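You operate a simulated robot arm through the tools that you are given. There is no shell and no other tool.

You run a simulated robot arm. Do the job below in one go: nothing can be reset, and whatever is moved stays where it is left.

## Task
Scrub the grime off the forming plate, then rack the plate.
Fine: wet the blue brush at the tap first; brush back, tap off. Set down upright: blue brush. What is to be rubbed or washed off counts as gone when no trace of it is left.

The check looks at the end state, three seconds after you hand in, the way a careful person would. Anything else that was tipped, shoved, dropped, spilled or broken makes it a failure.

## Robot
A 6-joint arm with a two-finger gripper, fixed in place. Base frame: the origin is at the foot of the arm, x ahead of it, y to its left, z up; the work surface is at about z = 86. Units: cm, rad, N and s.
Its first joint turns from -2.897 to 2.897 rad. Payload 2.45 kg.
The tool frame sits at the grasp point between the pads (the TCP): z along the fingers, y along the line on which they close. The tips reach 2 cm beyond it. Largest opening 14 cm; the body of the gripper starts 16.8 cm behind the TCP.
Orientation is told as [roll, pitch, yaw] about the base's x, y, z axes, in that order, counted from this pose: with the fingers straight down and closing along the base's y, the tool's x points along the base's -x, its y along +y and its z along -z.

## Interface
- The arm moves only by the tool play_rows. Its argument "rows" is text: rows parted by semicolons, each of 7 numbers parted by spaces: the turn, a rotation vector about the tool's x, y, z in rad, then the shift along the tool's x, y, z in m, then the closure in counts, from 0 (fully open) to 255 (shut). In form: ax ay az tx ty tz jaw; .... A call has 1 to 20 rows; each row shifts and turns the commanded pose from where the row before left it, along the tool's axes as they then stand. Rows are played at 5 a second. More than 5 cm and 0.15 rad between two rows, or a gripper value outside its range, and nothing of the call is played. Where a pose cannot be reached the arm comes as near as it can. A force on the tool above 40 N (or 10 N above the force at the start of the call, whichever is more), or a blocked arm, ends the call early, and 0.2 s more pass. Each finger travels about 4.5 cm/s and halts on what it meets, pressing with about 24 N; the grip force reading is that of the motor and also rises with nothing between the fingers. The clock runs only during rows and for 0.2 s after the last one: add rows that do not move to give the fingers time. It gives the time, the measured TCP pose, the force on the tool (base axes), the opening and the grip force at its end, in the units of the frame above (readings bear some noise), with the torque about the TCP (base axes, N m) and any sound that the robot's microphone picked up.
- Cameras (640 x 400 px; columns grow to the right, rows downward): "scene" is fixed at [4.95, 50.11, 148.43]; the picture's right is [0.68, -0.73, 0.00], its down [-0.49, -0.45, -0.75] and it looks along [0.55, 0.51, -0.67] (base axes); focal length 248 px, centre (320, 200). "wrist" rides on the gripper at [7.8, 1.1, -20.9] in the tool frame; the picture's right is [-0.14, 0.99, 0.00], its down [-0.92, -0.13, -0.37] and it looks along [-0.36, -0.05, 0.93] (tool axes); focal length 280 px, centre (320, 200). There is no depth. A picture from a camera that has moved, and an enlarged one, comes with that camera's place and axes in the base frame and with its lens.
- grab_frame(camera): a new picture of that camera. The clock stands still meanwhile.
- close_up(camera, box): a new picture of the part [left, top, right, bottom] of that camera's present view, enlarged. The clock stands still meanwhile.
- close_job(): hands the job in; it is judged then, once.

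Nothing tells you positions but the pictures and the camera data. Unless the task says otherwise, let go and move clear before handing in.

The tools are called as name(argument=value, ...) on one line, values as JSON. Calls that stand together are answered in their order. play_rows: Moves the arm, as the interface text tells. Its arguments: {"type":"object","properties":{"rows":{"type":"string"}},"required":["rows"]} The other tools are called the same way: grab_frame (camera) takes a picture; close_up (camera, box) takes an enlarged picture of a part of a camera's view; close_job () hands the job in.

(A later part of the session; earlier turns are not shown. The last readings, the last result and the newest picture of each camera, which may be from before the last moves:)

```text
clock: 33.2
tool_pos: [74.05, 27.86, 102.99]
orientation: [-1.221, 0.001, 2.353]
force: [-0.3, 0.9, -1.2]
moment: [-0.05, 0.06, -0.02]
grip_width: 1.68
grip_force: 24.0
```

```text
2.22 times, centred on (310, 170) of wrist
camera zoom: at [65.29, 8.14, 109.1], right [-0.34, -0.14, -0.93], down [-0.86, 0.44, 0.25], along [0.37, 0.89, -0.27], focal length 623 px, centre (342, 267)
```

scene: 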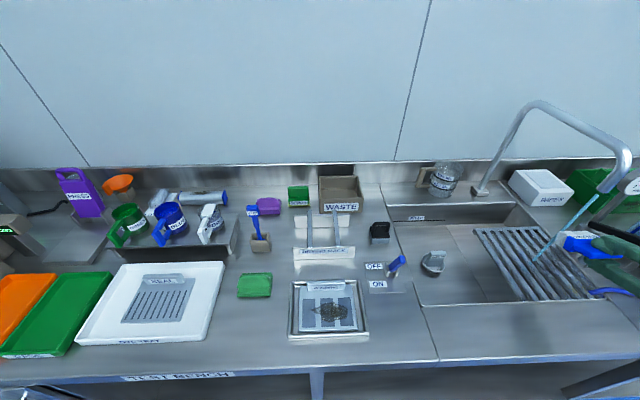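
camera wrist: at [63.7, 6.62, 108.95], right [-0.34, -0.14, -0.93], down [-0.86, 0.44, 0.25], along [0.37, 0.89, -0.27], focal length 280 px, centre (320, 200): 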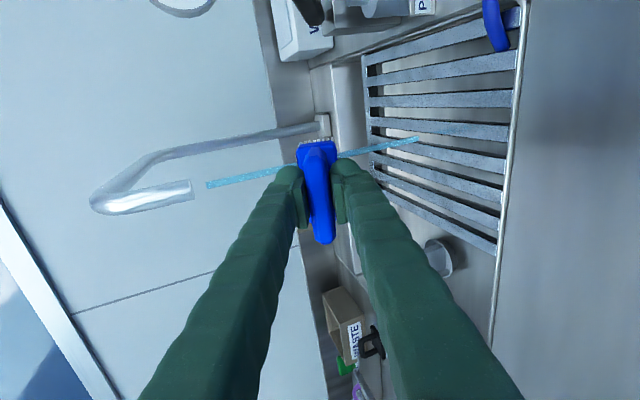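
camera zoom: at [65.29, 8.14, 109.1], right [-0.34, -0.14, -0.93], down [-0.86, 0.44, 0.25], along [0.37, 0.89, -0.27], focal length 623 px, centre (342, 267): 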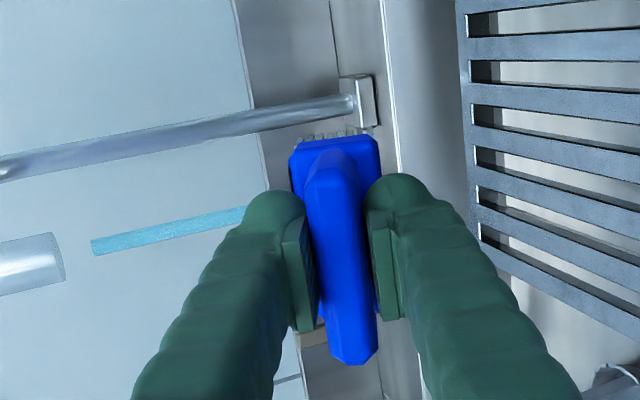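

The stream is falling straight onto the bristles and they have turned darker, so the brush is wet. I'll back out along the same path, let it drip a moment over the sink, then untilt and carry it to the forming plate.

play_rows(rows="0 0 0 0 0.0126 -0.0344 255;0 0 0 0 0.0126 -0.0344 255;0 0 0 0 0.0126 -0.0344 255;0 0 0 0 0 0 255;0 0 0 0 -0.0376 -0.0138 255;0 0 0 0 -0.0376 -0.0138 255;0 0 0 0 -0.0376 -0.0138 255;-0.1356 0 0 0 0 0 255;-0.1356 0 0 0 0 0 255;-0.1356 0 0 0 0 0 255;-0.1356 0 0 0 0 0 255;-0.1356 0 0 0 0 0 255;-0.1356 0 0 0 0 0 255;-0.1356 0 0 0 0 0 255;-0.1356 0 0 0 0 0 255;-0.1356 0 0 0 0 0 255;0 0 0 0 0 0 255")

play_rows(rows="0 0 0 -0.03 0 0 255;0 0 0 -0.045 0 0 255;0 0 0 -0.048 0 0 255;0 0 0 -0.048 0 0 255;0 0 0 -0.048 0 0 255;0 0 0 -0.048 0 0 255;0 0 0 -0.048 0 0 255;0 0 0 -0.048 0 0 255;0 0 0 -0.048 0 0 255;0 0 0 -0.048 0 0 255;0 0 0 -0.048 0 0 255;0 0 0 -0.045 0 0 255;0 0 0 -0.03 0 0 255;0 0 0 0 0 0 255")

grab_frame(camera="wrist")

grab_frame(camera="scene")

```text
clock: 36.8
tool_pos: [66.25, 20.08, 114.91]
orientation: [0.001, 0.001, 2.351]
force: [-0.4, 0.1, -1.8]
moment: [0.02, -0.02, 0.0]
grip_width: 1.72
grip_force: 24.4
```

```text
clock: 39.8
tool_pos: [25.14, 61.3, 114.87]
orientation: [-0.001, 0.0, 2.353]
force: [0.1, -0.5, -0.5]
moment: [0.02, 0.0, 0.01]
grip_width: 1.73
grip_force: 23.9
```

```text
taken
camera wrist: at [29.84, 55.06, 135.8], right [-0.8, -0.6, 0.0], down [-0.56, 0.74, 0.37], along [-0.22, 0.29, -0.93], focal length 280 px, centre (320, 200)
```

wrist: 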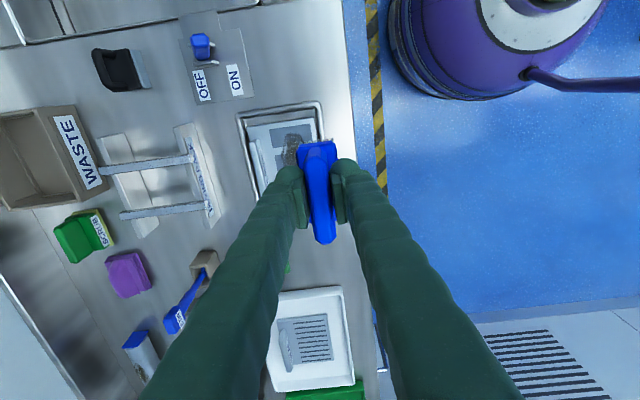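

```text
taken
```

scene: 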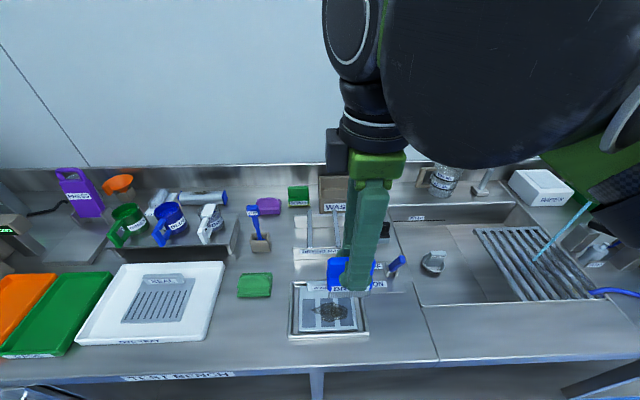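

close_up(camera="wrist", box=[220, 80, 350, 220])

close_up(camera="scene", box=[275, 260, 385, 350])

```text
2.86 times, centred on (285, 150) of wrist
camera zoom: at [29.84, 55.06, 135.8], right [-0.8, -0.6, 0.0], down [-0.56, 0.74, 0.37], along [-0.22, 0.29, -0.93], focal length 801 px, centre (420, 343)
```

zoom: 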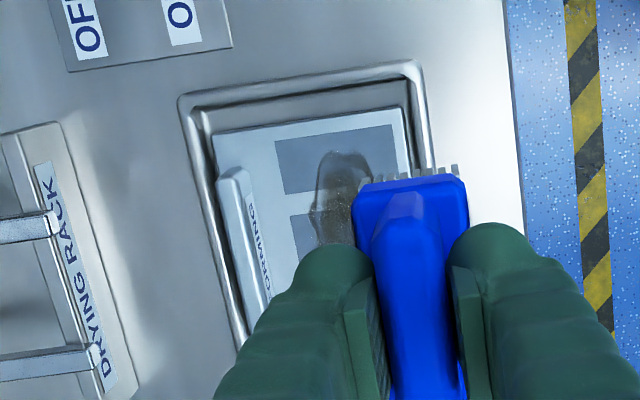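

```text
4.44 times, centred on (330, 305) of scene
camera zoom: at [4.95, 50.11, 148.43], right [0.68, -0.73, 0.0], down [-0.49, -0.45, -0.75], along [0.55, 0.51, -0.67], focal length 1104 px, centre (276, -267)
```

zoom: 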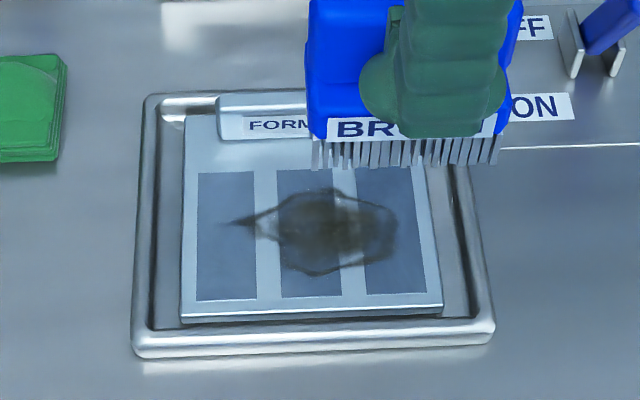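

The grime spans roughly s −33 to −24, n 63 to 68 on the plate. I'll position the brush over it and lower toward the plate.

play_rows(rows="0 0 0 -0.016 -0.0185 0 255;0 0 0 -0.016 -0.0185 0 255;0 0 0 0 0 0.04 255;0 0 0 0 0 0.04 255;0 0 0 0 0 0.04 255;0 0 0 0 0 0.04 255;0 0 0 0 0 0 255;0 0 0 0 0 0 255")

close_up(camera="scene", box=[275, 260, 385, 350])

grab_frame(camera="wrist")

```text
clock: 41.6
tool_pos: [25.73, 66.27, 98.94]
orientation: [-0.002, 0.0, 2.353]
force: [-0.1, -0.5, -0.7]
moment: [0.05, 0.01, 0.0]
grip_width: 1.73
grip_force: 24.1
```

```text
4.44 times, centred on (330, 305) of scene
camera zoom: at [4.95, 50.11, 148.43], right [0.68, -0.73, 0.0], down [-0.49, -0.45, -0.75], along [0.55, 0.51, -0.67], focal length 1104 px, centre (276, -267)
```

zoom: 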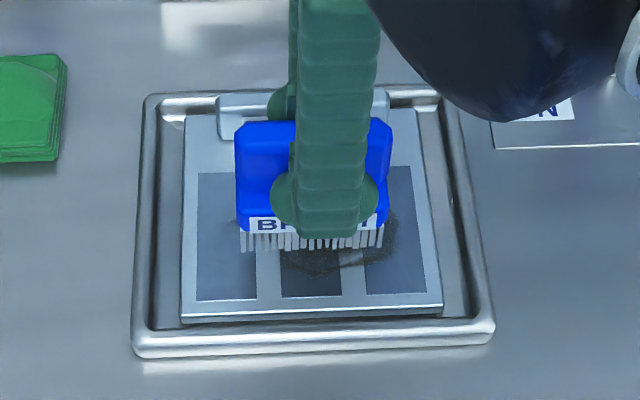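

```text
taken
camera wrist: at [30.42, 59.88, 119.83], right [-0.8, -0.6, 0.0], down [-0.56, 0.74, 0.37], along [-0.22, 0.29, -0.93], focal length 280 px, centre (320, 200)
```

wrist: 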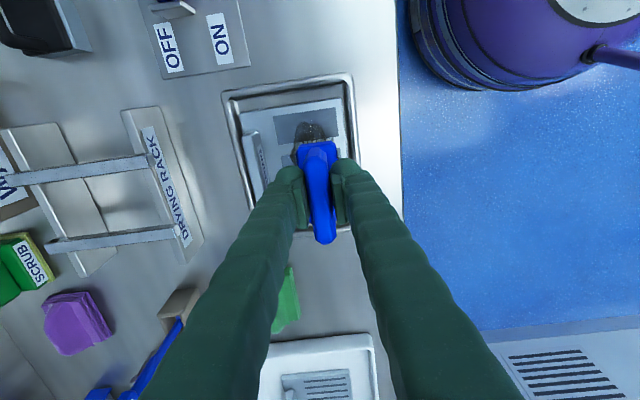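

play_rows(rows="0 0 0 0 0 0.02 255;0 0 0 0 0 0.008 255;0 0 0 0 0 0.003 255;0 0 0 0 0 0.003 255;0 0 0 0 0 0 255")

```text
clock: 42.8
tool_pos: [25.61, 66.22, 95.59]
orientation: [0.0, 0.0, 2.351]
force: [0.1, -0.2, -1.1]
moment: [-0.03, 0.01, -0.01]
grip_width: 1.69
grip_force: 23.8
```

play_rows(rows="0 0 0 0 0 0.002 255;0 0 0 0 0 0.002 255;0 0 0 0 0 0 255")

close_up(camera="scene", box=[275, 260, 385, 350])

```text
clock: 43.6
tool_pos: [25.62, 66.17, 95.21]
orientation: [-0.001, 0.001, 2.352]
force: [-0.8, -0.3, -1.2]
moment: [0.01, 0.03, 0.01]
grip_width: 1.69
grip_force: 24.1
```

```text
4.44 times, centred on (330, 305) of scene
camera zoom: at [4.95, 50.11, 148.43], right [0.68, -0.73, 0.0], down [-0.49, -0.45, -0.75], along [0.55, 0.51, -0.67], focal length 1104 px, centre (276, -267)
```

zoom: 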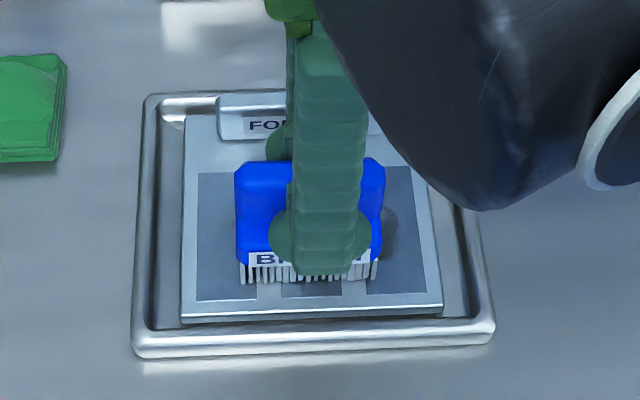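

play_rows(rows="0 0 0 0 0 0.002 255;0 0 0 0 0 0 255")

play_rows(rows="0 0 0 0 0 0.002 255;0 0 0 0 0 0 255")

play_rows(rows="0 0 0 0 0 0.001 255;0 0 0 0 0 0 255")

```text
clock: 44.2
tool_pos: [25.51, 66.19, 94.88]
orientation: [0.002, 0.0, 2.353]
force: [-1.6, 1.0, 23.4]
moment: [-0.01, 0.02, -0.03]
grip_width: 1.64
grip_force: 23.9
```

```text
clock: 44.8
tool_pos: [25.55, 66.27, 94.84]
orientation: [0.0, 0.001, 2.352]
force: [-2.1, 1.1, 22.8]
moment: [0.01, 0.07, 0.0]
grip_width: 1.67
grip_force: 23.7
```

```text
clock: 45.4
tool_pos: [25.7, 66.24, 94.61]
orientation: [0.001, 0.0, 2.353]
force: [-2.7, -1.2, 22.4]
moment: [-0.02, 0.01, -0.02]
grip_width: 1.7
grip_force: 23.8
```

Contact made at about 23 N, and the brush seems to be at its slip limit in the grip. I'll ease off slightly before stroking.

play_rows(rows="0 0 0 0 0 -0.001 255;0 0 0 0 0 0 255")

close_up(camera="scene", box=[275, 260, 385, 350])

close_up(camera="wrist", box=[220, 80, 400, 260])

```text
clock: 46.0
tool_pos: [25.65, 66.3, 94.8]
orientation: [0.002, 0.0, 2.353]
force: [-0.2, 1.0, -1.9]
moment: [-0.01, -0.07, -0.01]
grip_width: 1.68
grip_force: 23.7
```

```text
4.44 times, centred on (330, 305) of scene
camera zoom: at [4.95, 50.11, 148.43], right [0.68, -0.73, 0.0], down [-0.49, -0.45, -0.75], along [0.55, 0.51, -0.67], focal length 1104 px, centre (276, -267)
```

zoom: 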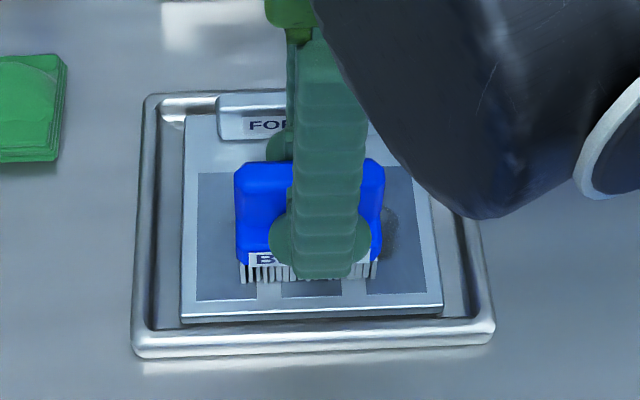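

```text
2.22 times, centred on (310, 170) of wrist
camera zoom: at [30.33, 59.9, 115.61], right [-0.8, -0.6, 0.0], down [-0.56, 0.74, 0.37], along [-0.22, 0.29, -0.93], focal length 623 px, centre (342, 267)
```

zoom: 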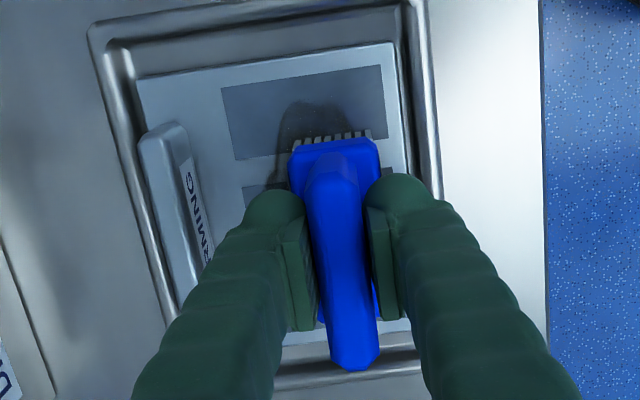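

play_rows(rows="0 0 0 0 0 0.0007 255;0 0 0 0 0 0 255")

```text
clock: 46.6
tool_pos: [25.73, 66.27, 94.64]
orientation: [0.002, -0.001, 2.353]
force: [-1.8, 0.4, 3.8]
moment: [-0.01, -0.06, 0.02]
grip_width: 1.7
grip_force: 23.4
```

A light 5 N contact now. Stroking along the plate and checking what it does to the grime.

play_rows(rows="0 0 0 0.009 0 0 255;0 0 0 0.009 0 0 255;0 0 0 0.009 0 0 255;0 0 0 -0.009 0 0 255;0 0 0 -0.009 0 0 255;0 0 0 -0.009 0 0 255;0 0 0 -0.009 0 0 255;0 0 0 -0.009 0 0 255;0 0 0 -0.009 0 0 255;0 0 0 0.009 0 0 255;0 0 0 0.009 0 0 255;0 0 0 0.009 0 0 255;0 0 0 0 0 0 255")

close_up(camera="scene", box=[275, 260, 385, 350])

close_up(camera="wrist", box=[220, 80, 400, 260])

```text
clock: 49.4
tool_pos: [25.55, 66.42, 94.66]
orientation: [-0.001, 0.001, 2.353]
force: [-2.2, -0.3, 4.0]
moment: [0.04, 0.03, 0.05]
grip_width: 1.68
grip_force: 23.9
```

```text
4.44 times, centred on (330, 305) of scene
camera zoom: at [4.95, 50.11, 148.43], right [0.68, -0.73, 0.0], down [-0.49, -0.45, -0.75], along [0.55, 0.51, -0.67], focal length 1104 px, centre (276, -267)
```

zoom: 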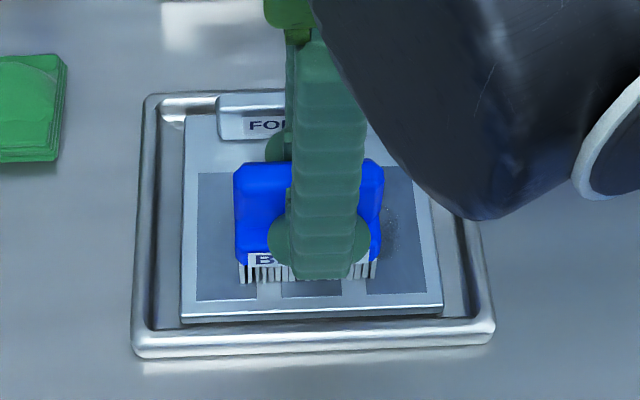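

```text
2.22 times, centred on (310, 170) of wrist
camera zoom: at [30.3, 59.93, 115.58], right [-0.8, -0.6, 0.0], down [-0.56, 0.74, 0.37], along [-0.22, 0.29, -0.93], focal length 623 px, centre (342, 267)
```

zoom: 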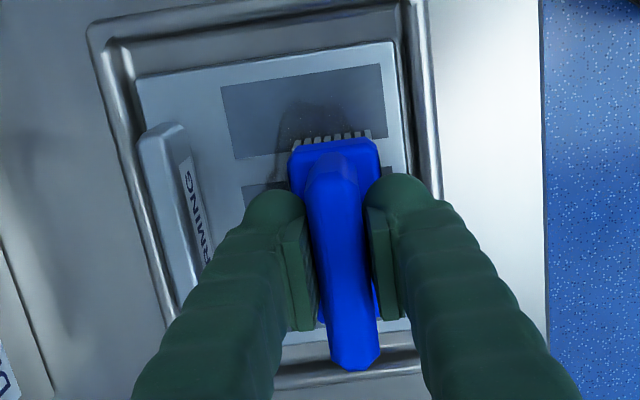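

The grime is fading. I'll do more passes, first here, then shifted further back and further forward.

play_rows(rows="0 0 0 0.014 0 0 255;0 0 0 0.014 0 0 255;0 0 0 -0.014 0 0 255;0 0 0 -0.014 0 0 255;0 0 0 -0.014 0 0 255;0 0 0 -0.014 0 0 255;0 0 0 0.014 0 0 255;0 0 0 0.014 0 0 255;0 0 0 0.014 0 0 255;0 0 0 0.014 0 0 255;0 0 0 -0.014 0 0 255;0 0 0 -0.014 0 0 255;0 0 0 -0.014 0 0 255;0 0 0 -0.014 0 0 255;0 0 0 0.014 0 0 255;0 0 0 0.014 0 0 255;0 0 0 0.014 0 0 255;0 0 0 0.014 0 0 255;0 0 0 -0.014 0 0 255;0 0 0 -0.014 0 0 255")

play_rows(rows="0 0 0 0 -0.008 0 255;0 0 0 0 -0.008 0 255;0 0 0 0.014 0 0 255;0 0 0 0.014 0 0 255;0 0 0 -0.014 0 0 255;0 0 0 -0.014 0 0 255;0 0 0 -0.014 0 0 255;0 0 0 -0.014 0 0 255;0 0 0 0.014 0 0 255;0 0 0 0.014 0 0 255;0 0 0 0.014 0 0 255;0 0 0 0.014 0 0 255;0 0 0 -0.014 0 0 255;0 0 0 -0.014 0 0 255;0 0 0 -0.014 0 0 255;0 0 0 -0.014 0 0 255;0 0 0 0.014 0 0 255;0 0 0 0.014 0 0 255;0 0 0 0 0 0 255")

close_up(camera="scene", box=[275, 260, 385, 350])

close_up(camera="wrist", box=[220, 80, 400, 260])

```text
clock: 53.6
tool_pos: [25.67, 66.25, 94.69]
orientation: [0.002, 0.0, 2.351]
force: [-0.4, -0.2, 0.1]
moment: [0.02, -0.01, 0.0]
grip_width: 1.7
grip_force: 24.5
```

```text
clock: 57.6
tool_pos: [26.77, 67.27, 94.66]
orientation: [0.0, -0.001, 2.354]
force: [-1.4, 0.4, -1.7]
moment: [0.0, 0.0, 0.02]
grip_width: 1.68
grip_force: 23.9
```

```text
4.44 times, centred on (330, 305) of scene
camera zoom: at [4.95, 50.11, 148.43], right [0.68, -0.73, 0.0], down [-0.49, -0.45, -0.75], along [0.55, 0.51, -0.67], focal length 1104 px, centre (276, -267)
```

zoom: 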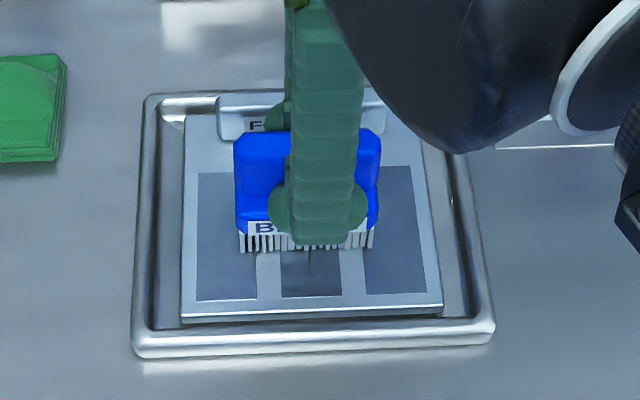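

```text
2.22 times, centred on (310, 170) of wrist
camera zoom: at [31.45, 61.04, 115.6], right [-0.8, -0.6, 0.0], down [-0.56, 0.74, 0.37], along [-0.22, 0.29, -0.93], focal length 623 px, centre (342, 267)
```

zoom: 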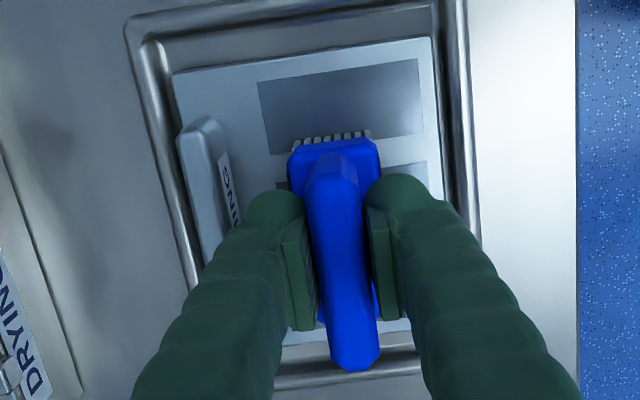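

play_rows(rows="0 0 0 0 0 -0.03 255;0 0 0 0 0 -0.04 255;0 0 0 0.03 -0.02 -0.03 255;0 0 0 0.04 -0.02 0 255;0 0 0 0 0 0 255")

close_up(camera="scene", box=[275, 260, 385, 350])

close_up(camera="wrist", box=[220, 100, 480, 300])

```text
clock: 58.8
tool_pos: [34.54, 65.41, 104.51]
orientation: [0.0, 0.0, 2.353]
force: [0.1, 0.6, -0.9]
moment: [0.0, -0.04, 0.0]
grip_width: 1.71
grip_force: 24.8
```

```text
4.44 times, centred on (330, 305) of scene
camera zoom: at [4.95, 50.11, 148.43], right [0.68, -0.73, 0.0], down [-0.49, -0.45, -0.75], along [0.55, 0.51, -0.67], focal length 1104 px, centre (276, -267)
```

zoom: 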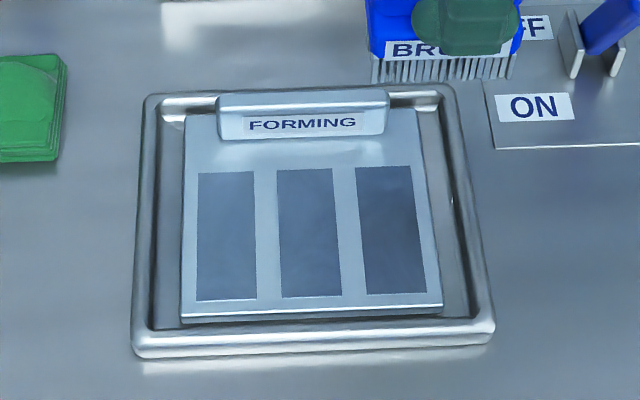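

```text
2.00 times, centred on (350, 200) of wrist
camera zoom: at [39.24, 58.96, 125.47], right [-0.8, -0.6, 0.0], down [-0.56, 0.74, 0.37], along [-0.22, 0.29, -0.93], focal length 561 px, centre (260, 200)
```

zoom: 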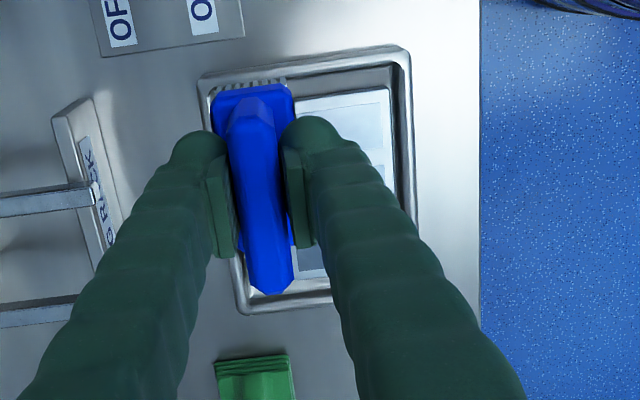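

The plate looks clean. I'll zoom in hard to check for any faint trace.

close_up(camera="scene", box=[310, 295, 385, 342])

close_up(camera="scene", box=[312, 298, 346, 320])

close_up(camera="scene", box=[335, 298, 369, 320])

close_up(camera="scene", box=[320, 310, 362, 336])

```text
8.51 times, centred on (348, 318) of scene
camera zoom: at [4.95, 50.11, 148.43], right [0.68, -0.73, 0.0], down [-0.49, -0.45, -0.75], along [0.55, 0.51, -0.67], focal length 2115 px, centre (86, -808)
```

zoom: 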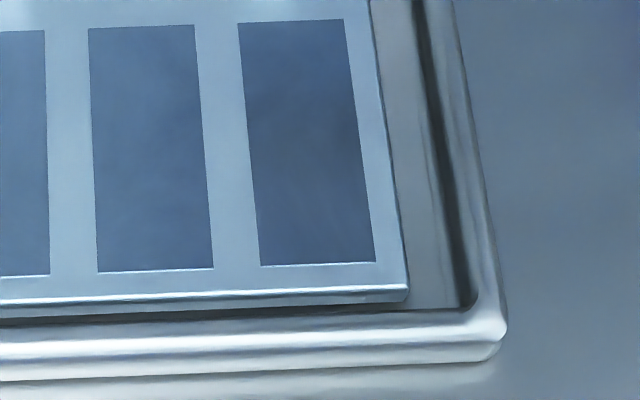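

```text
16.00 times, centred on (329, 309) of scene
camera zoom: at [4.95, 50.11, 148.43], right [0.68, -0.73, 0.0], down [-0.49, -0.45, -0.75], along [0.55, 0.51, -0.67], focal length 3976 px, centre (176, -1544)
```

zoom: 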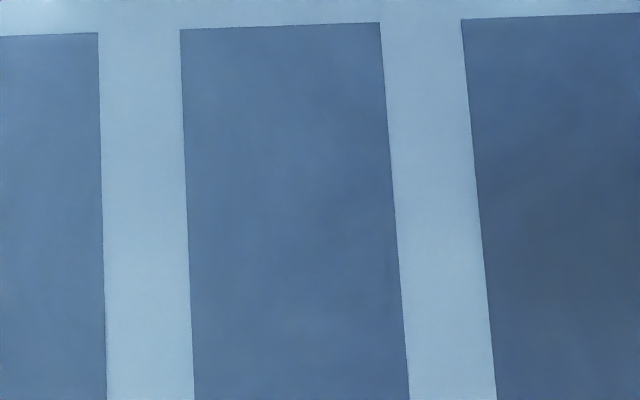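

```text
16.00 times, centred on (352, 309) of scene
camera zoom: at [4.95, 50.11, 148.43], right [0.68, -0.73, 0.0], down [-0.49, -0.45, -0.75], along [0.55, 0.51, -0.67], focal length 3976 px, centre (-192, -1544)
```

zoom: 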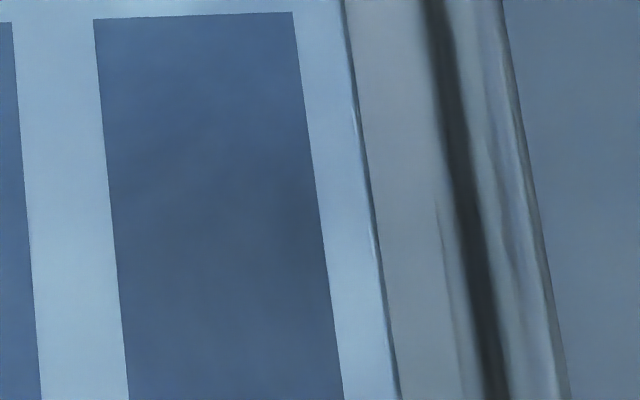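

```text
15.24 times, centred on (341, 323) of scene
camera zoom: at [4.95, 50.11, 148.43], right [0.68, -0.73, 0.0], down [-0.49, -0.45, -0.75], along [0.55, 0.51, -0.67], focal length 3786 px, centre (0, -1674)
```

zoom: 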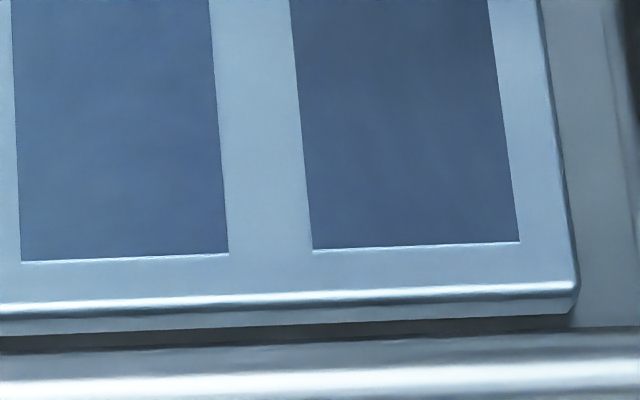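

No trace visible from this side. I'll carry the brush back over its spot and use that viewpoint to inspect the plate again from the wrist camera.

play_rows(rows="0 0 0 0 0 -0.04 255;0 0 0 0 0 -0.04 255;0 0 0 0 0 -0.04 255;0 0 0 -0.0423 0.0142 0 255;0 0 0 -0.0423 0.0142 0 255;0 0 0 -0.0423 0.0142 0 255;0 0 0 -0.0423 0.0142 0 255;0 0 0 -0.0423 0.0142 0 255;0 0 0 -0.0423 0.0142 0 255;0 0 0 0 0 0 255")

grab_frame(camera="wrist")

close_up(camera="wrist", box=[200, 0, 330, 90])

```text
clock: 61.0
tool_pos: [10.54, 77.36, 116.71]
orientation: [-0.001, 0.0, 2.351]
force: [-0.3, 0.7, -1.4]
moment: [0.04, 0.01, 0.02]
grip_width: 1.7
grip_force: 23.7
```

```text
taken
camera wrist: at [15.2, 70.95, 137.58], right [-0.8, -0.6, 0.0], down [-0.56, 0.74, 0.37], along [-0.22, 0.29, -0.93], focal length 280 px, centre (320, 200)
```

wrist: 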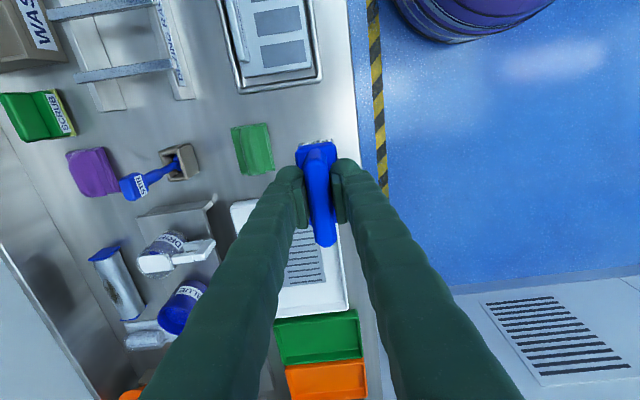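

```text
4.44 times, centred on (265, 45) of wrist
camera zoom: at [15.2, 70.95, 137.58], right [-0.8, -0.6, 0.0], down [-0.56, 0.74, 0.37], along [-0.22, 0.29, -0.93], focal length 1246 px, centre (564, 889)
```

zoom: 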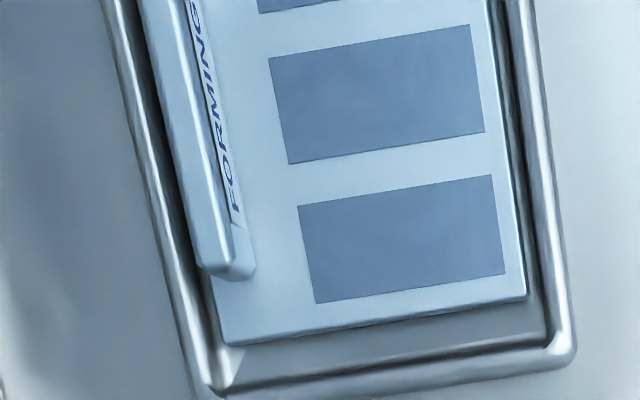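

play_rows(rows="0 0 0 0 0.02 -0.03 255;0 0 0 0 0.02 -0.03 255;0 0 0 0 0 -0.02 255;0 0 0 0 0 0 255")

close_up(camera="wrist", box=[190, 0, 330, 90])

close_up(camera="scene", box=[280, 270, 380, 345])

```text
clock: 62.0
tool_pos: [7.73, 74.52, 124.57]
orientation: [0.0, 0.0, 2.352]
force: [-0.1, 0.0, -0.9]
moment: [-0.02, 0.0, 0.0]
grip_width: 1.67
grip_force: 23.9
```

```text
4.44 times, centred on (260, 45) of wrist
camera zoom: at [12.4, 68.1, 145.56], right [-0.8, -0.6, 0.0], down [-0.56, 0.74, 0.37], along [-0.22, 0.29, -0.93], focal length 1246 px, centre (587, 889)
```

zoom: 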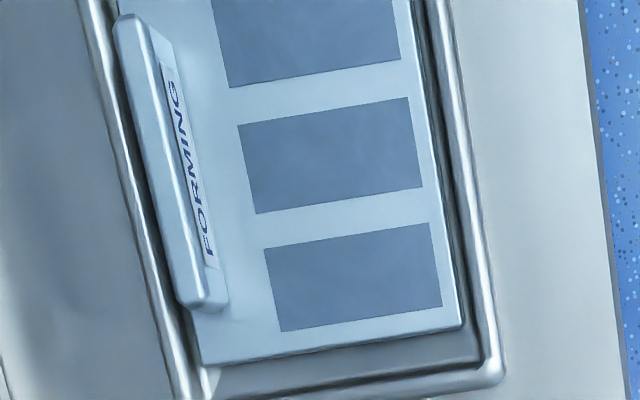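

```text
5.33 times, centred on (330, 308) of scene
camera zoom: at [4.95, 50.11, 148.43], right [0.68, -0.73, 0.0], down [-0.49, -0.45, -0.75], along [0.55, 0.51, -0.67], focal length 1325 px, centre (267, -373)
```

zoom: 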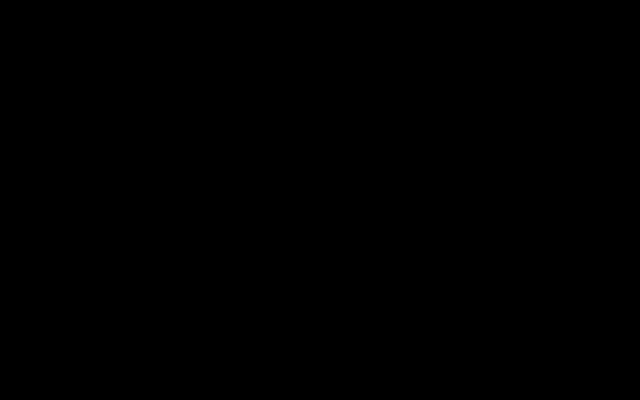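

play_rows(rows="0 0 0 0.04 0 0 255;0 0 0 0.04 0 0 255;0 0 0 0 0 0 255")

grab_frame(camera="wrist")

close_up(camera="wrist", box=[200, 20, 320, 110])

```text
clock: 62.8
tool_pos: [13.43, 68.77, 124.74]
orientation: [0.0, 0.0, 2.352]
force: [0.4, 0.1, -1.2]
moment: [-0.01, 0.04, 0.02]
grip_width: 1.66
grip_force: 23.3
```

```text
taken
camera wrist: at [18.08, 62.38, 145.61], right [-0.8, -0.6, 0.0], down [-0.56, 0.74, 0.37], along [-0.22, 0.29, -0.93], focal length 280 px, centre (320, 200)
```

wrist: 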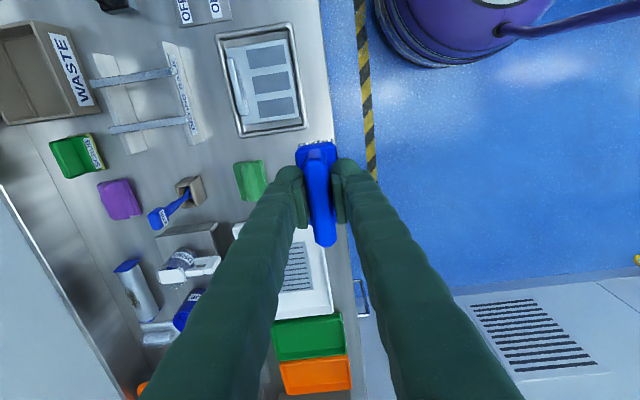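

```text
4.44 times, centred on (260, 65) of wrist
camera zoom: at [18.08, 62.38, 145.61], right [-0.8, -0.6, 0.0], down [-0.56, 0.74, 0.37], along [-0.22, 0.29, -0.93], focal length 1246 px, centre (587, 800)
```

zoom: 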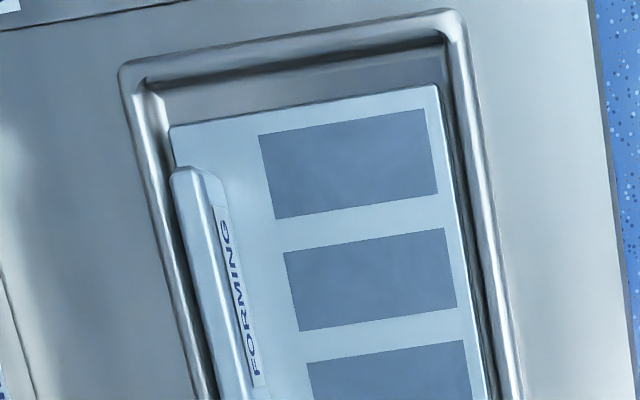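

close_up(camera="wrist", box=[240, 35, 310, 80])

close_up(camera="wrist", box=[245, 65, 315, 110])

```text
8.89 times, centred on (275, 58) of wrist
camera zoom: at [18.08, 62.38, 145.61], right [-0.8, -0.6, 0.0], down [-0.56, 0.74, 0.37], along [-0.22, 0.29, -0.93], focal length 2492 px, centre (720, 1467)
```

zoom: 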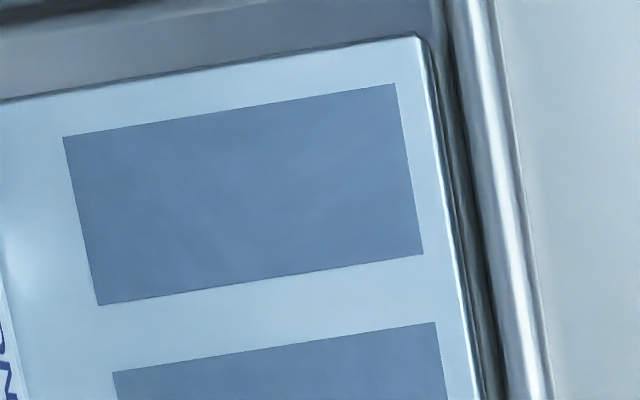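

```text
8.89 times, centred on (280, 88) of wrist
camera zoom: at [18.08, 62.38, 145.61], right [-0.8, -0.6, 0.0], down [-0.56, 0.74, 0.37], along [-0.22, 0.29, -0.93], focal length 2492 px, centre (676, 1200)
```

zoom: 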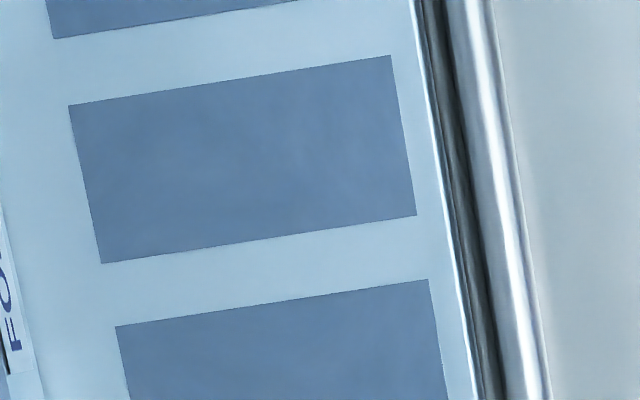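

All three fields are clean. Returning the brush to its original spot now.

play_rows(rows="0 0 0 -0.0405 -0.0205 0 255;0 0 0 -0.0405 -0.0205 0 255;0 0 0 0 0 0.045 255;0 0 0 0 0 0.045 255;0 0 0 0 0 0.045 255;0 0 0 0 0 0.045 255;0 0 0 0 0 0.045 255;0 0 0 0 0 0.045 255;0 0 0 0 0 0 255;0 0 0 0 0 0 255")

grab_frame(camera="wrist")

```text
clock: 65.0
tool_pos: [10.47, 77.49, 97.67]
orientation: [0.0, 0.0, 2.355]
force: [0.1, 0.1, -0.8]
moment: [0.0, -0.01, -0.01]
grip_width: 1.7
grip_force: 23.9
```

```text
taken
camera wrist: at [15.21, 71.06, 118.51], right [-0.8, -0.6, 0.0], down [-0.56, 0.74, 0.37], along [-0.22, 0.29, -0.93], focal length 280 px, centre (320, 200)
```

wrist: 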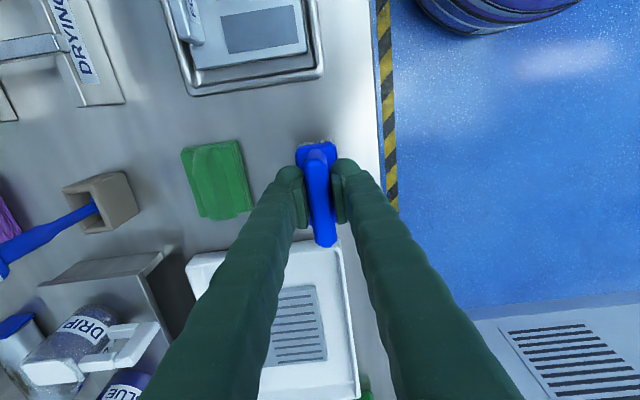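

play_rows(rows="0 0 0 0 0 0.02 255;0 0 0 0 0 0.012 255;0 0 0 0 0 0.006 255;0 0 0 0 0 0 255;0 0 0 0 0 0 255")

play_rows(rows="0 0 0 0 0 0.002 255;0 0 0 0 0 0.002 255;0 0 0 0 0 0 255")

play_rows(rows="0 0 0 0 0 0.001 255;0 0 0 0 0 0 255")

```text
clock: 66.2
tool_pos: [10.51, 77.33, 93.89]
orientation: [0.0, -0.002, 2.352]
force: [0.0, 0.1, -0.5]
moment: [0.04, 0.03, -0.02]
grip_width: 1.71
grip_force: 23.8
```

```text
clock: 67.0
tool_pos: [10.54, 77.29, 93.46]
orientation: [-0.001, 0.001, 2.353]
force: [-0.5, 0.1, -1.6]
moment: [0.02, 0.0, -0.05]
grip_width: 1.69
grip_force: 23.9
```

```text
clock: 67.6
tool_pos: [10.58, 77.4, 93.49]
orientation: [0.0, 0.001, 2.351]
force: [-1.6, 1.1, -0.4]
moment: [-0.01, -0.03, 0.03]
grip_width: 1.67
grip_force: 23.4
```

play_rows(rows="0 0 0 0 0 0.001 255;0 0 0 0 0 0 255")

play_rows(rows="0 0 0 0 0 0.001 255;0 0 0 0 0 0 255")

close_up(camera="wrist", box=[240, 110, 400, 210])

```text
clock: 68.2
tool_pos: [10.61, 77.4, 93.31]
orientation: [-0.001, -0.001, 2.353]
force: [0.3, 0.4, -1.0]
moment: [0.03, 0.0, 0.01]
grip_width: 1.69
grip_force: 24.1
```

```text
clock: 68.8
tool_pos: [10.59, 77.42, 93.16]
orientation: [-0.001, 0.0, 2.354]
force: [0.3, -0.5, -0.8]
moment: [0.0, -0.04, 0.0]
grip_width: 1.67
grip_force: 24.1
```

```text
4.00 times, centred on (320, 160) of wrist
camera zoom: at [15.27, 71.05, 114.07], right [-0.8, -0.6, 0.0], down [-0.56, 0.74, 0.37], along [-0.22, 0.29, -0.93], focal length 1122 px, centre (320, 360)
```

zoom: 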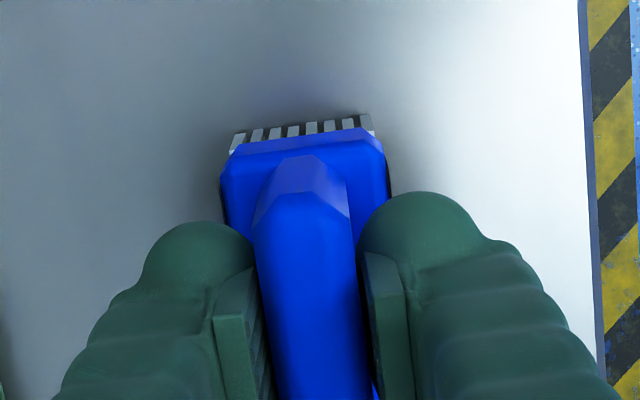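

play_rows(rows="0 0 0 0 0 0.001 255;0 0 0 0 0 0 255")

play_rows(rows="0 0 0 0 0 0.001 255;0 0 0 0 0 0 255")

```text
clock: 69.4
tool_pos: [10.66, 77.25, 93.15]
orientation: [-0.001, 0.0, 2.352]
force: [-0.9, 2.2, 8.7]
moment: [0.11, 0.08, 0.04]
grip_width: 1.67
grip_force: 24.0
```

```text
clock: 70.0
tool_pos: [10.59, 77.36, 93.05]
orientation: [0.0, 0.0, 2.352]
force: [0.6, 3.1, 23.9]
moment: [0.02, -0.03, 0.01]
grip_width: 1.71
grip_force: 23.6
```

The bristles are on the bench. Easing off and opening the fingers.

play_rows(rows="0 0 0 0 0 -0.0008 255;0 0 0 0 0 0 255;0 0 0 0 0 0 210;0 0 0 0 0 0 180;0 0 0 0 0 0 150;0 0 0 0 0 0 120;0 0 0 0 0 0 120;0 0 0 0 0 0 120")

close_up(camera="wrist", box=[240, 110, 400, 210])

```text
clock: 71.8
tool_pos: [10.64, 77.38, 93.0]
orientation: [0.001, 0.001, 2.353]
force: [0.5, -0.9, 0.2]
moment: [0.03, 0.0, 0.04]
grip_width: 7.39
grip_force: 0.0
```

```text
4.00 times, centred on (320, 160) of wrist
camera zoom: at [15.27, 71.05, 113.95], right [-0.8, -0.6, 0.0], down [-0.56, 0.74, 0.37], along [-0.22, 0.29, -0.93], focal length 1122 px, centre (320, 360)
```

zoom: 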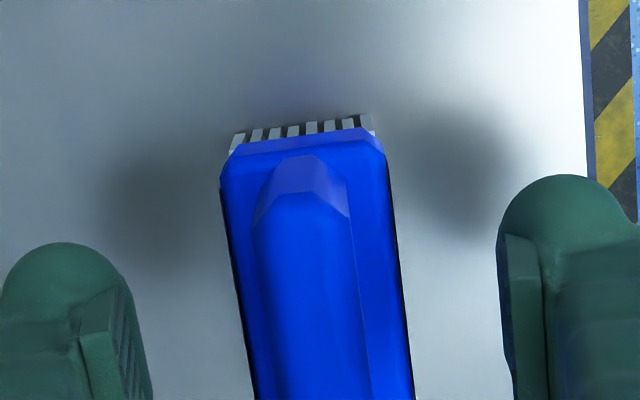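

The brush stands upright where it was. Lifting away, closing the fingers and going to the front side of the tap lever to push it back to OFF.

play_rows(rows="0 0 0 0 0 -0.04 120;0 0 0 0 0 -0.04 120;0 0 0 0 0 -0.045 120;0 0 0 0 0 -0.045 120;0 0 0 0 0 -0.03 120;0 0 0 0.046 -0.006 0 255;0 0 0 0.046 -0.006 0 255;0 0 0 0.046 -0.006 0 255;0 0 0 0.046 -0.006 0 255;0 0 0 0.046 -0.006 0 255;0 0 0 0.046 -0.006 0 255;0 0 0 0.046 -0.006 0 255;0 0 0 0.046 -0.006 0 255;0 0 0 0 0 0 255")

grab_frame(camera="wrist")

grab_frame(camera="scene")

```text
clock: 74.8
tool_pos: [39.88, 54.58, 112.99]
orientation: [0.0, 0.001, 2.353]
force: [-0.2, -0.7, 0.3]
moment: [0.03, 0.01, 0.0]
grip_width: 0.0
grip_force: 23.7
```

```text
taken
camera wrist: at [44.59, 48.23, 133.84], right [-0.8, -0.6, 0.0], down [-0.56, 0.74, 0.37], along [-0.22, 0.29, -0.93], focal length 280 px, centre (320, 200)
```

wrist: 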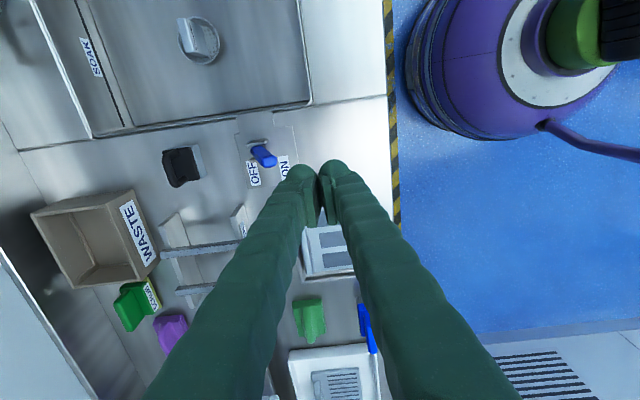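

```text
taken
```

scene: 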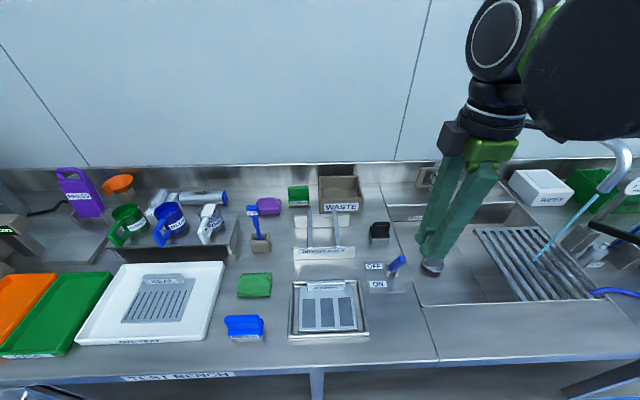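

play_rows(rows="0 0 0 0 0 0.044 255;0 0 0 0 0 0.044 255;0 0 0 0 0 0.044 255;0 0 0 0 0 0.043 255;0 0 0 0 0 0 255;0 0 0 0 -0.01 0 255;0 0 0 0 -0.01 0 255;0 0 0 0 -0.01 0 255;0 0 0 0 -0.01 0 255;0 0 0 0 -0.01 0 255;0 0 0 0 -0.01 0 255;0 0 0 0 -0.01 0 255;0 0 0 0 -0.01 0 255;0 0 0 0 0 0 255")

grab_frame(camera="scene")

grab_frame(camera="wrist")

```text
clock: 77.8
tool_pos: [45.62, 60.39, 95.5]
orientation: [0.001, -0.001, 2.354]
force: [-0.8, 0.3, -0.8]
moment: [-0.01, 0.02, 0.01]
grip_width: 0.01
grip_force: 24.4
```

```text
taken
```

scene: 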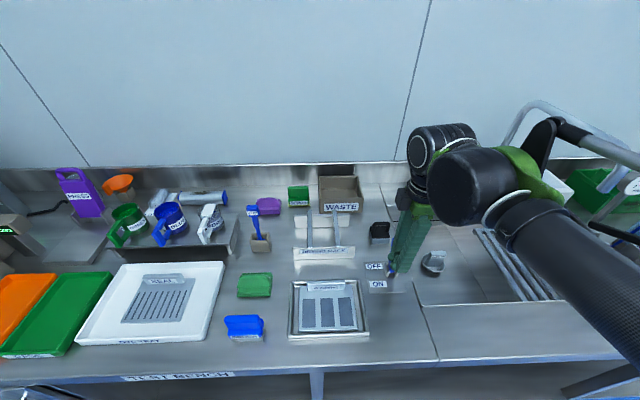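

```text
taken
camera wrist: at [50.32, 53.94, 116.46], right [-0.8, -0.6, 0.0], down [-0.56, 0.74, 0.37], along [-0.22, 0.29, -0.93], focal length 280 px, centre (320, 200)
```

wrist: 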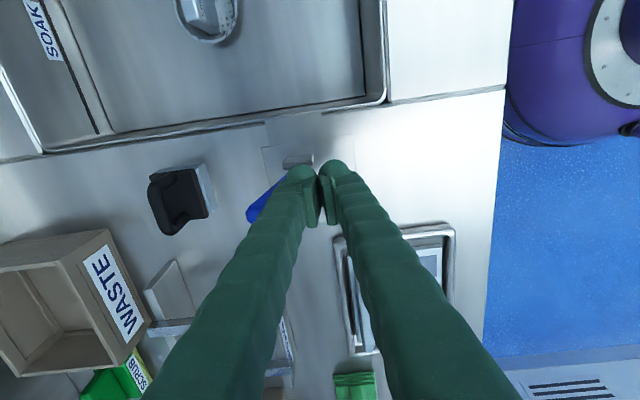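

close_up(camera="scene", box=[470, 140, 640, 300])

close_up(camera="scene", box=[350, 220, 450, 300])

close_up(camera="wrist", box=[220, 130, 340, 250])

```text
2.50 times, centred on (555, 220) of scene
camera zoom: at [4.95, 50.11, 148.43], right [0.68, -0.73, 0.0], down [-0.49, -0.45, -0.75], along [0.55, 0.51, -0.67], focal length 621 px, centre (-268, 150)
```

zoom: 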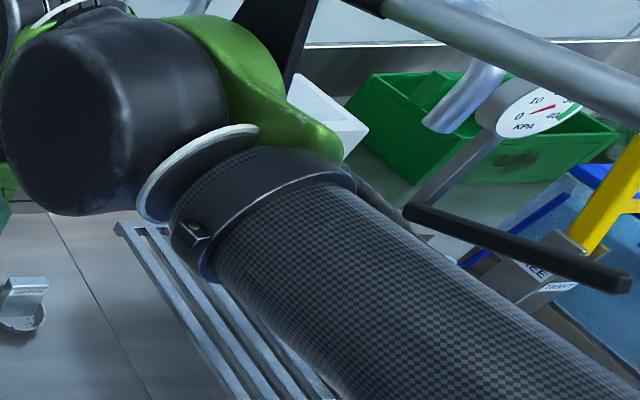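

```text
5.00 times, centred on (400, 260) of scene
camera zoom: at [4.95, 50.11, 148.43], right [0.68, -0.73, 0.0], down [-0.49, -0.45, -0.75], along [0.55, 0.51, -0.67], focal length 1242 px, centre (-80, -100)
```

zoom: 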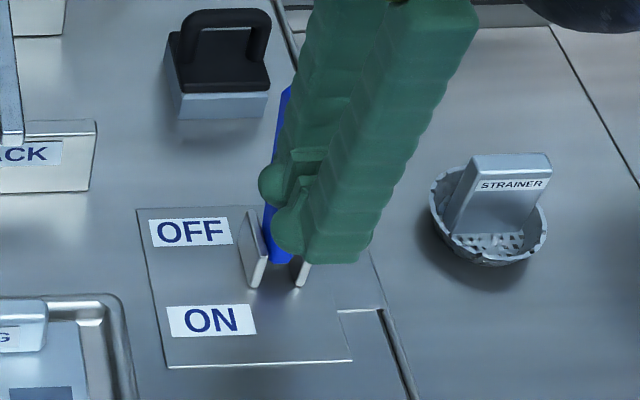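

```text
3.33 times, centred on (280, 190) of wrist
camera zoom: at [50.32, 53.94, 116.46], right [-0.8, -0.6, 0.0], down [-0.56, 0.74, 0.37], along [-0.22, 0.29, -0.93], focal length 935 px, centre (453, 233)
```

zoom: 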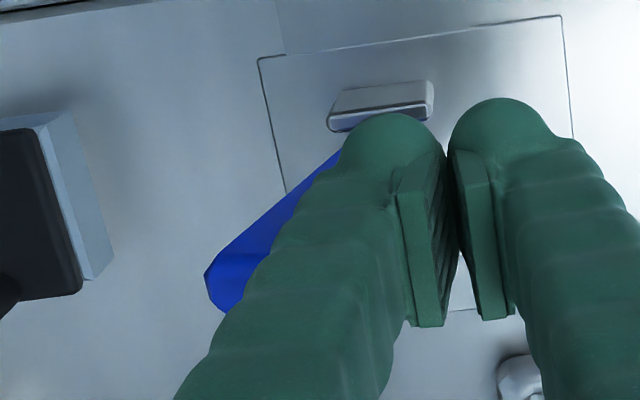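

Tap is off: no more stream, and the lever is back at OFF. Now I back away, go above the drying rack and turn the gripper half a turn, both to inspect the rack and to test that orientation, since the plate must be turned to be reachable on the rack.

play_rows(rows="0 0 0 0 0.02 0 255;0 0 0 0 0 -0.045 255;0 0 0 0 0 -0.045 255;0 0 0 0 0 -0.045 255;0 0 0 -0.0375 -0.015 0 255;0 0 0 -0.0375 -0.02 0 150;0 0 0 -0.0375 -0.02 0 150;0 0 0 -0.0375 -0.02 0 150;0 0 0 -0.0375 -0.02 0 150;0 0 0 0 0 0 150")

grab_frame(camera="wrist")

grab_frame(camera="scene")

```text
clock: 80.0
tool_pos: [37.54, 79.05, 108.87]
orientation: [0.0, 0.0, 2.353]
force: [0.1, -1.0, -0.3]
moment: [-0.02, 0.03, 0.04]
grip_width: 5.75
grip_force: 0.1
```

```text
taken
camera wrist: at [42.25, 72.61, 129.84], right [-0.8, -0.6, 0.0], down [-0.56, 0.74, 0.37], along [-0.22, 0.29, -0.93], focal length 280 px, centre (320, 200)
```

wrist: 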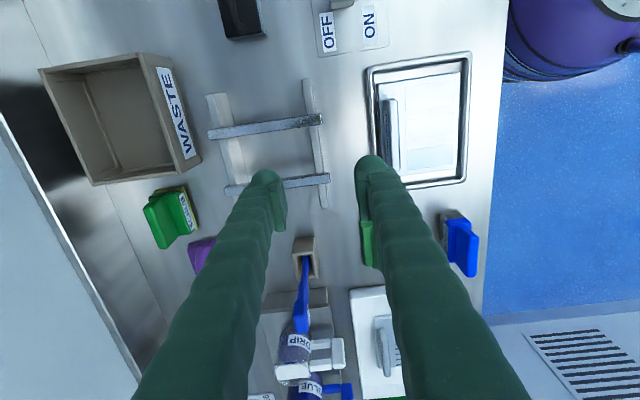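

```text
taken
```

scene: 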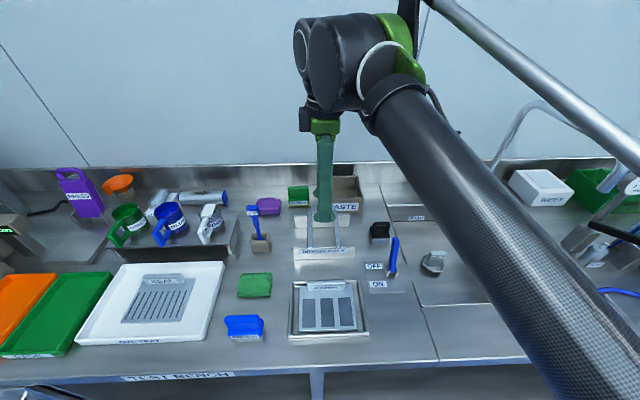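

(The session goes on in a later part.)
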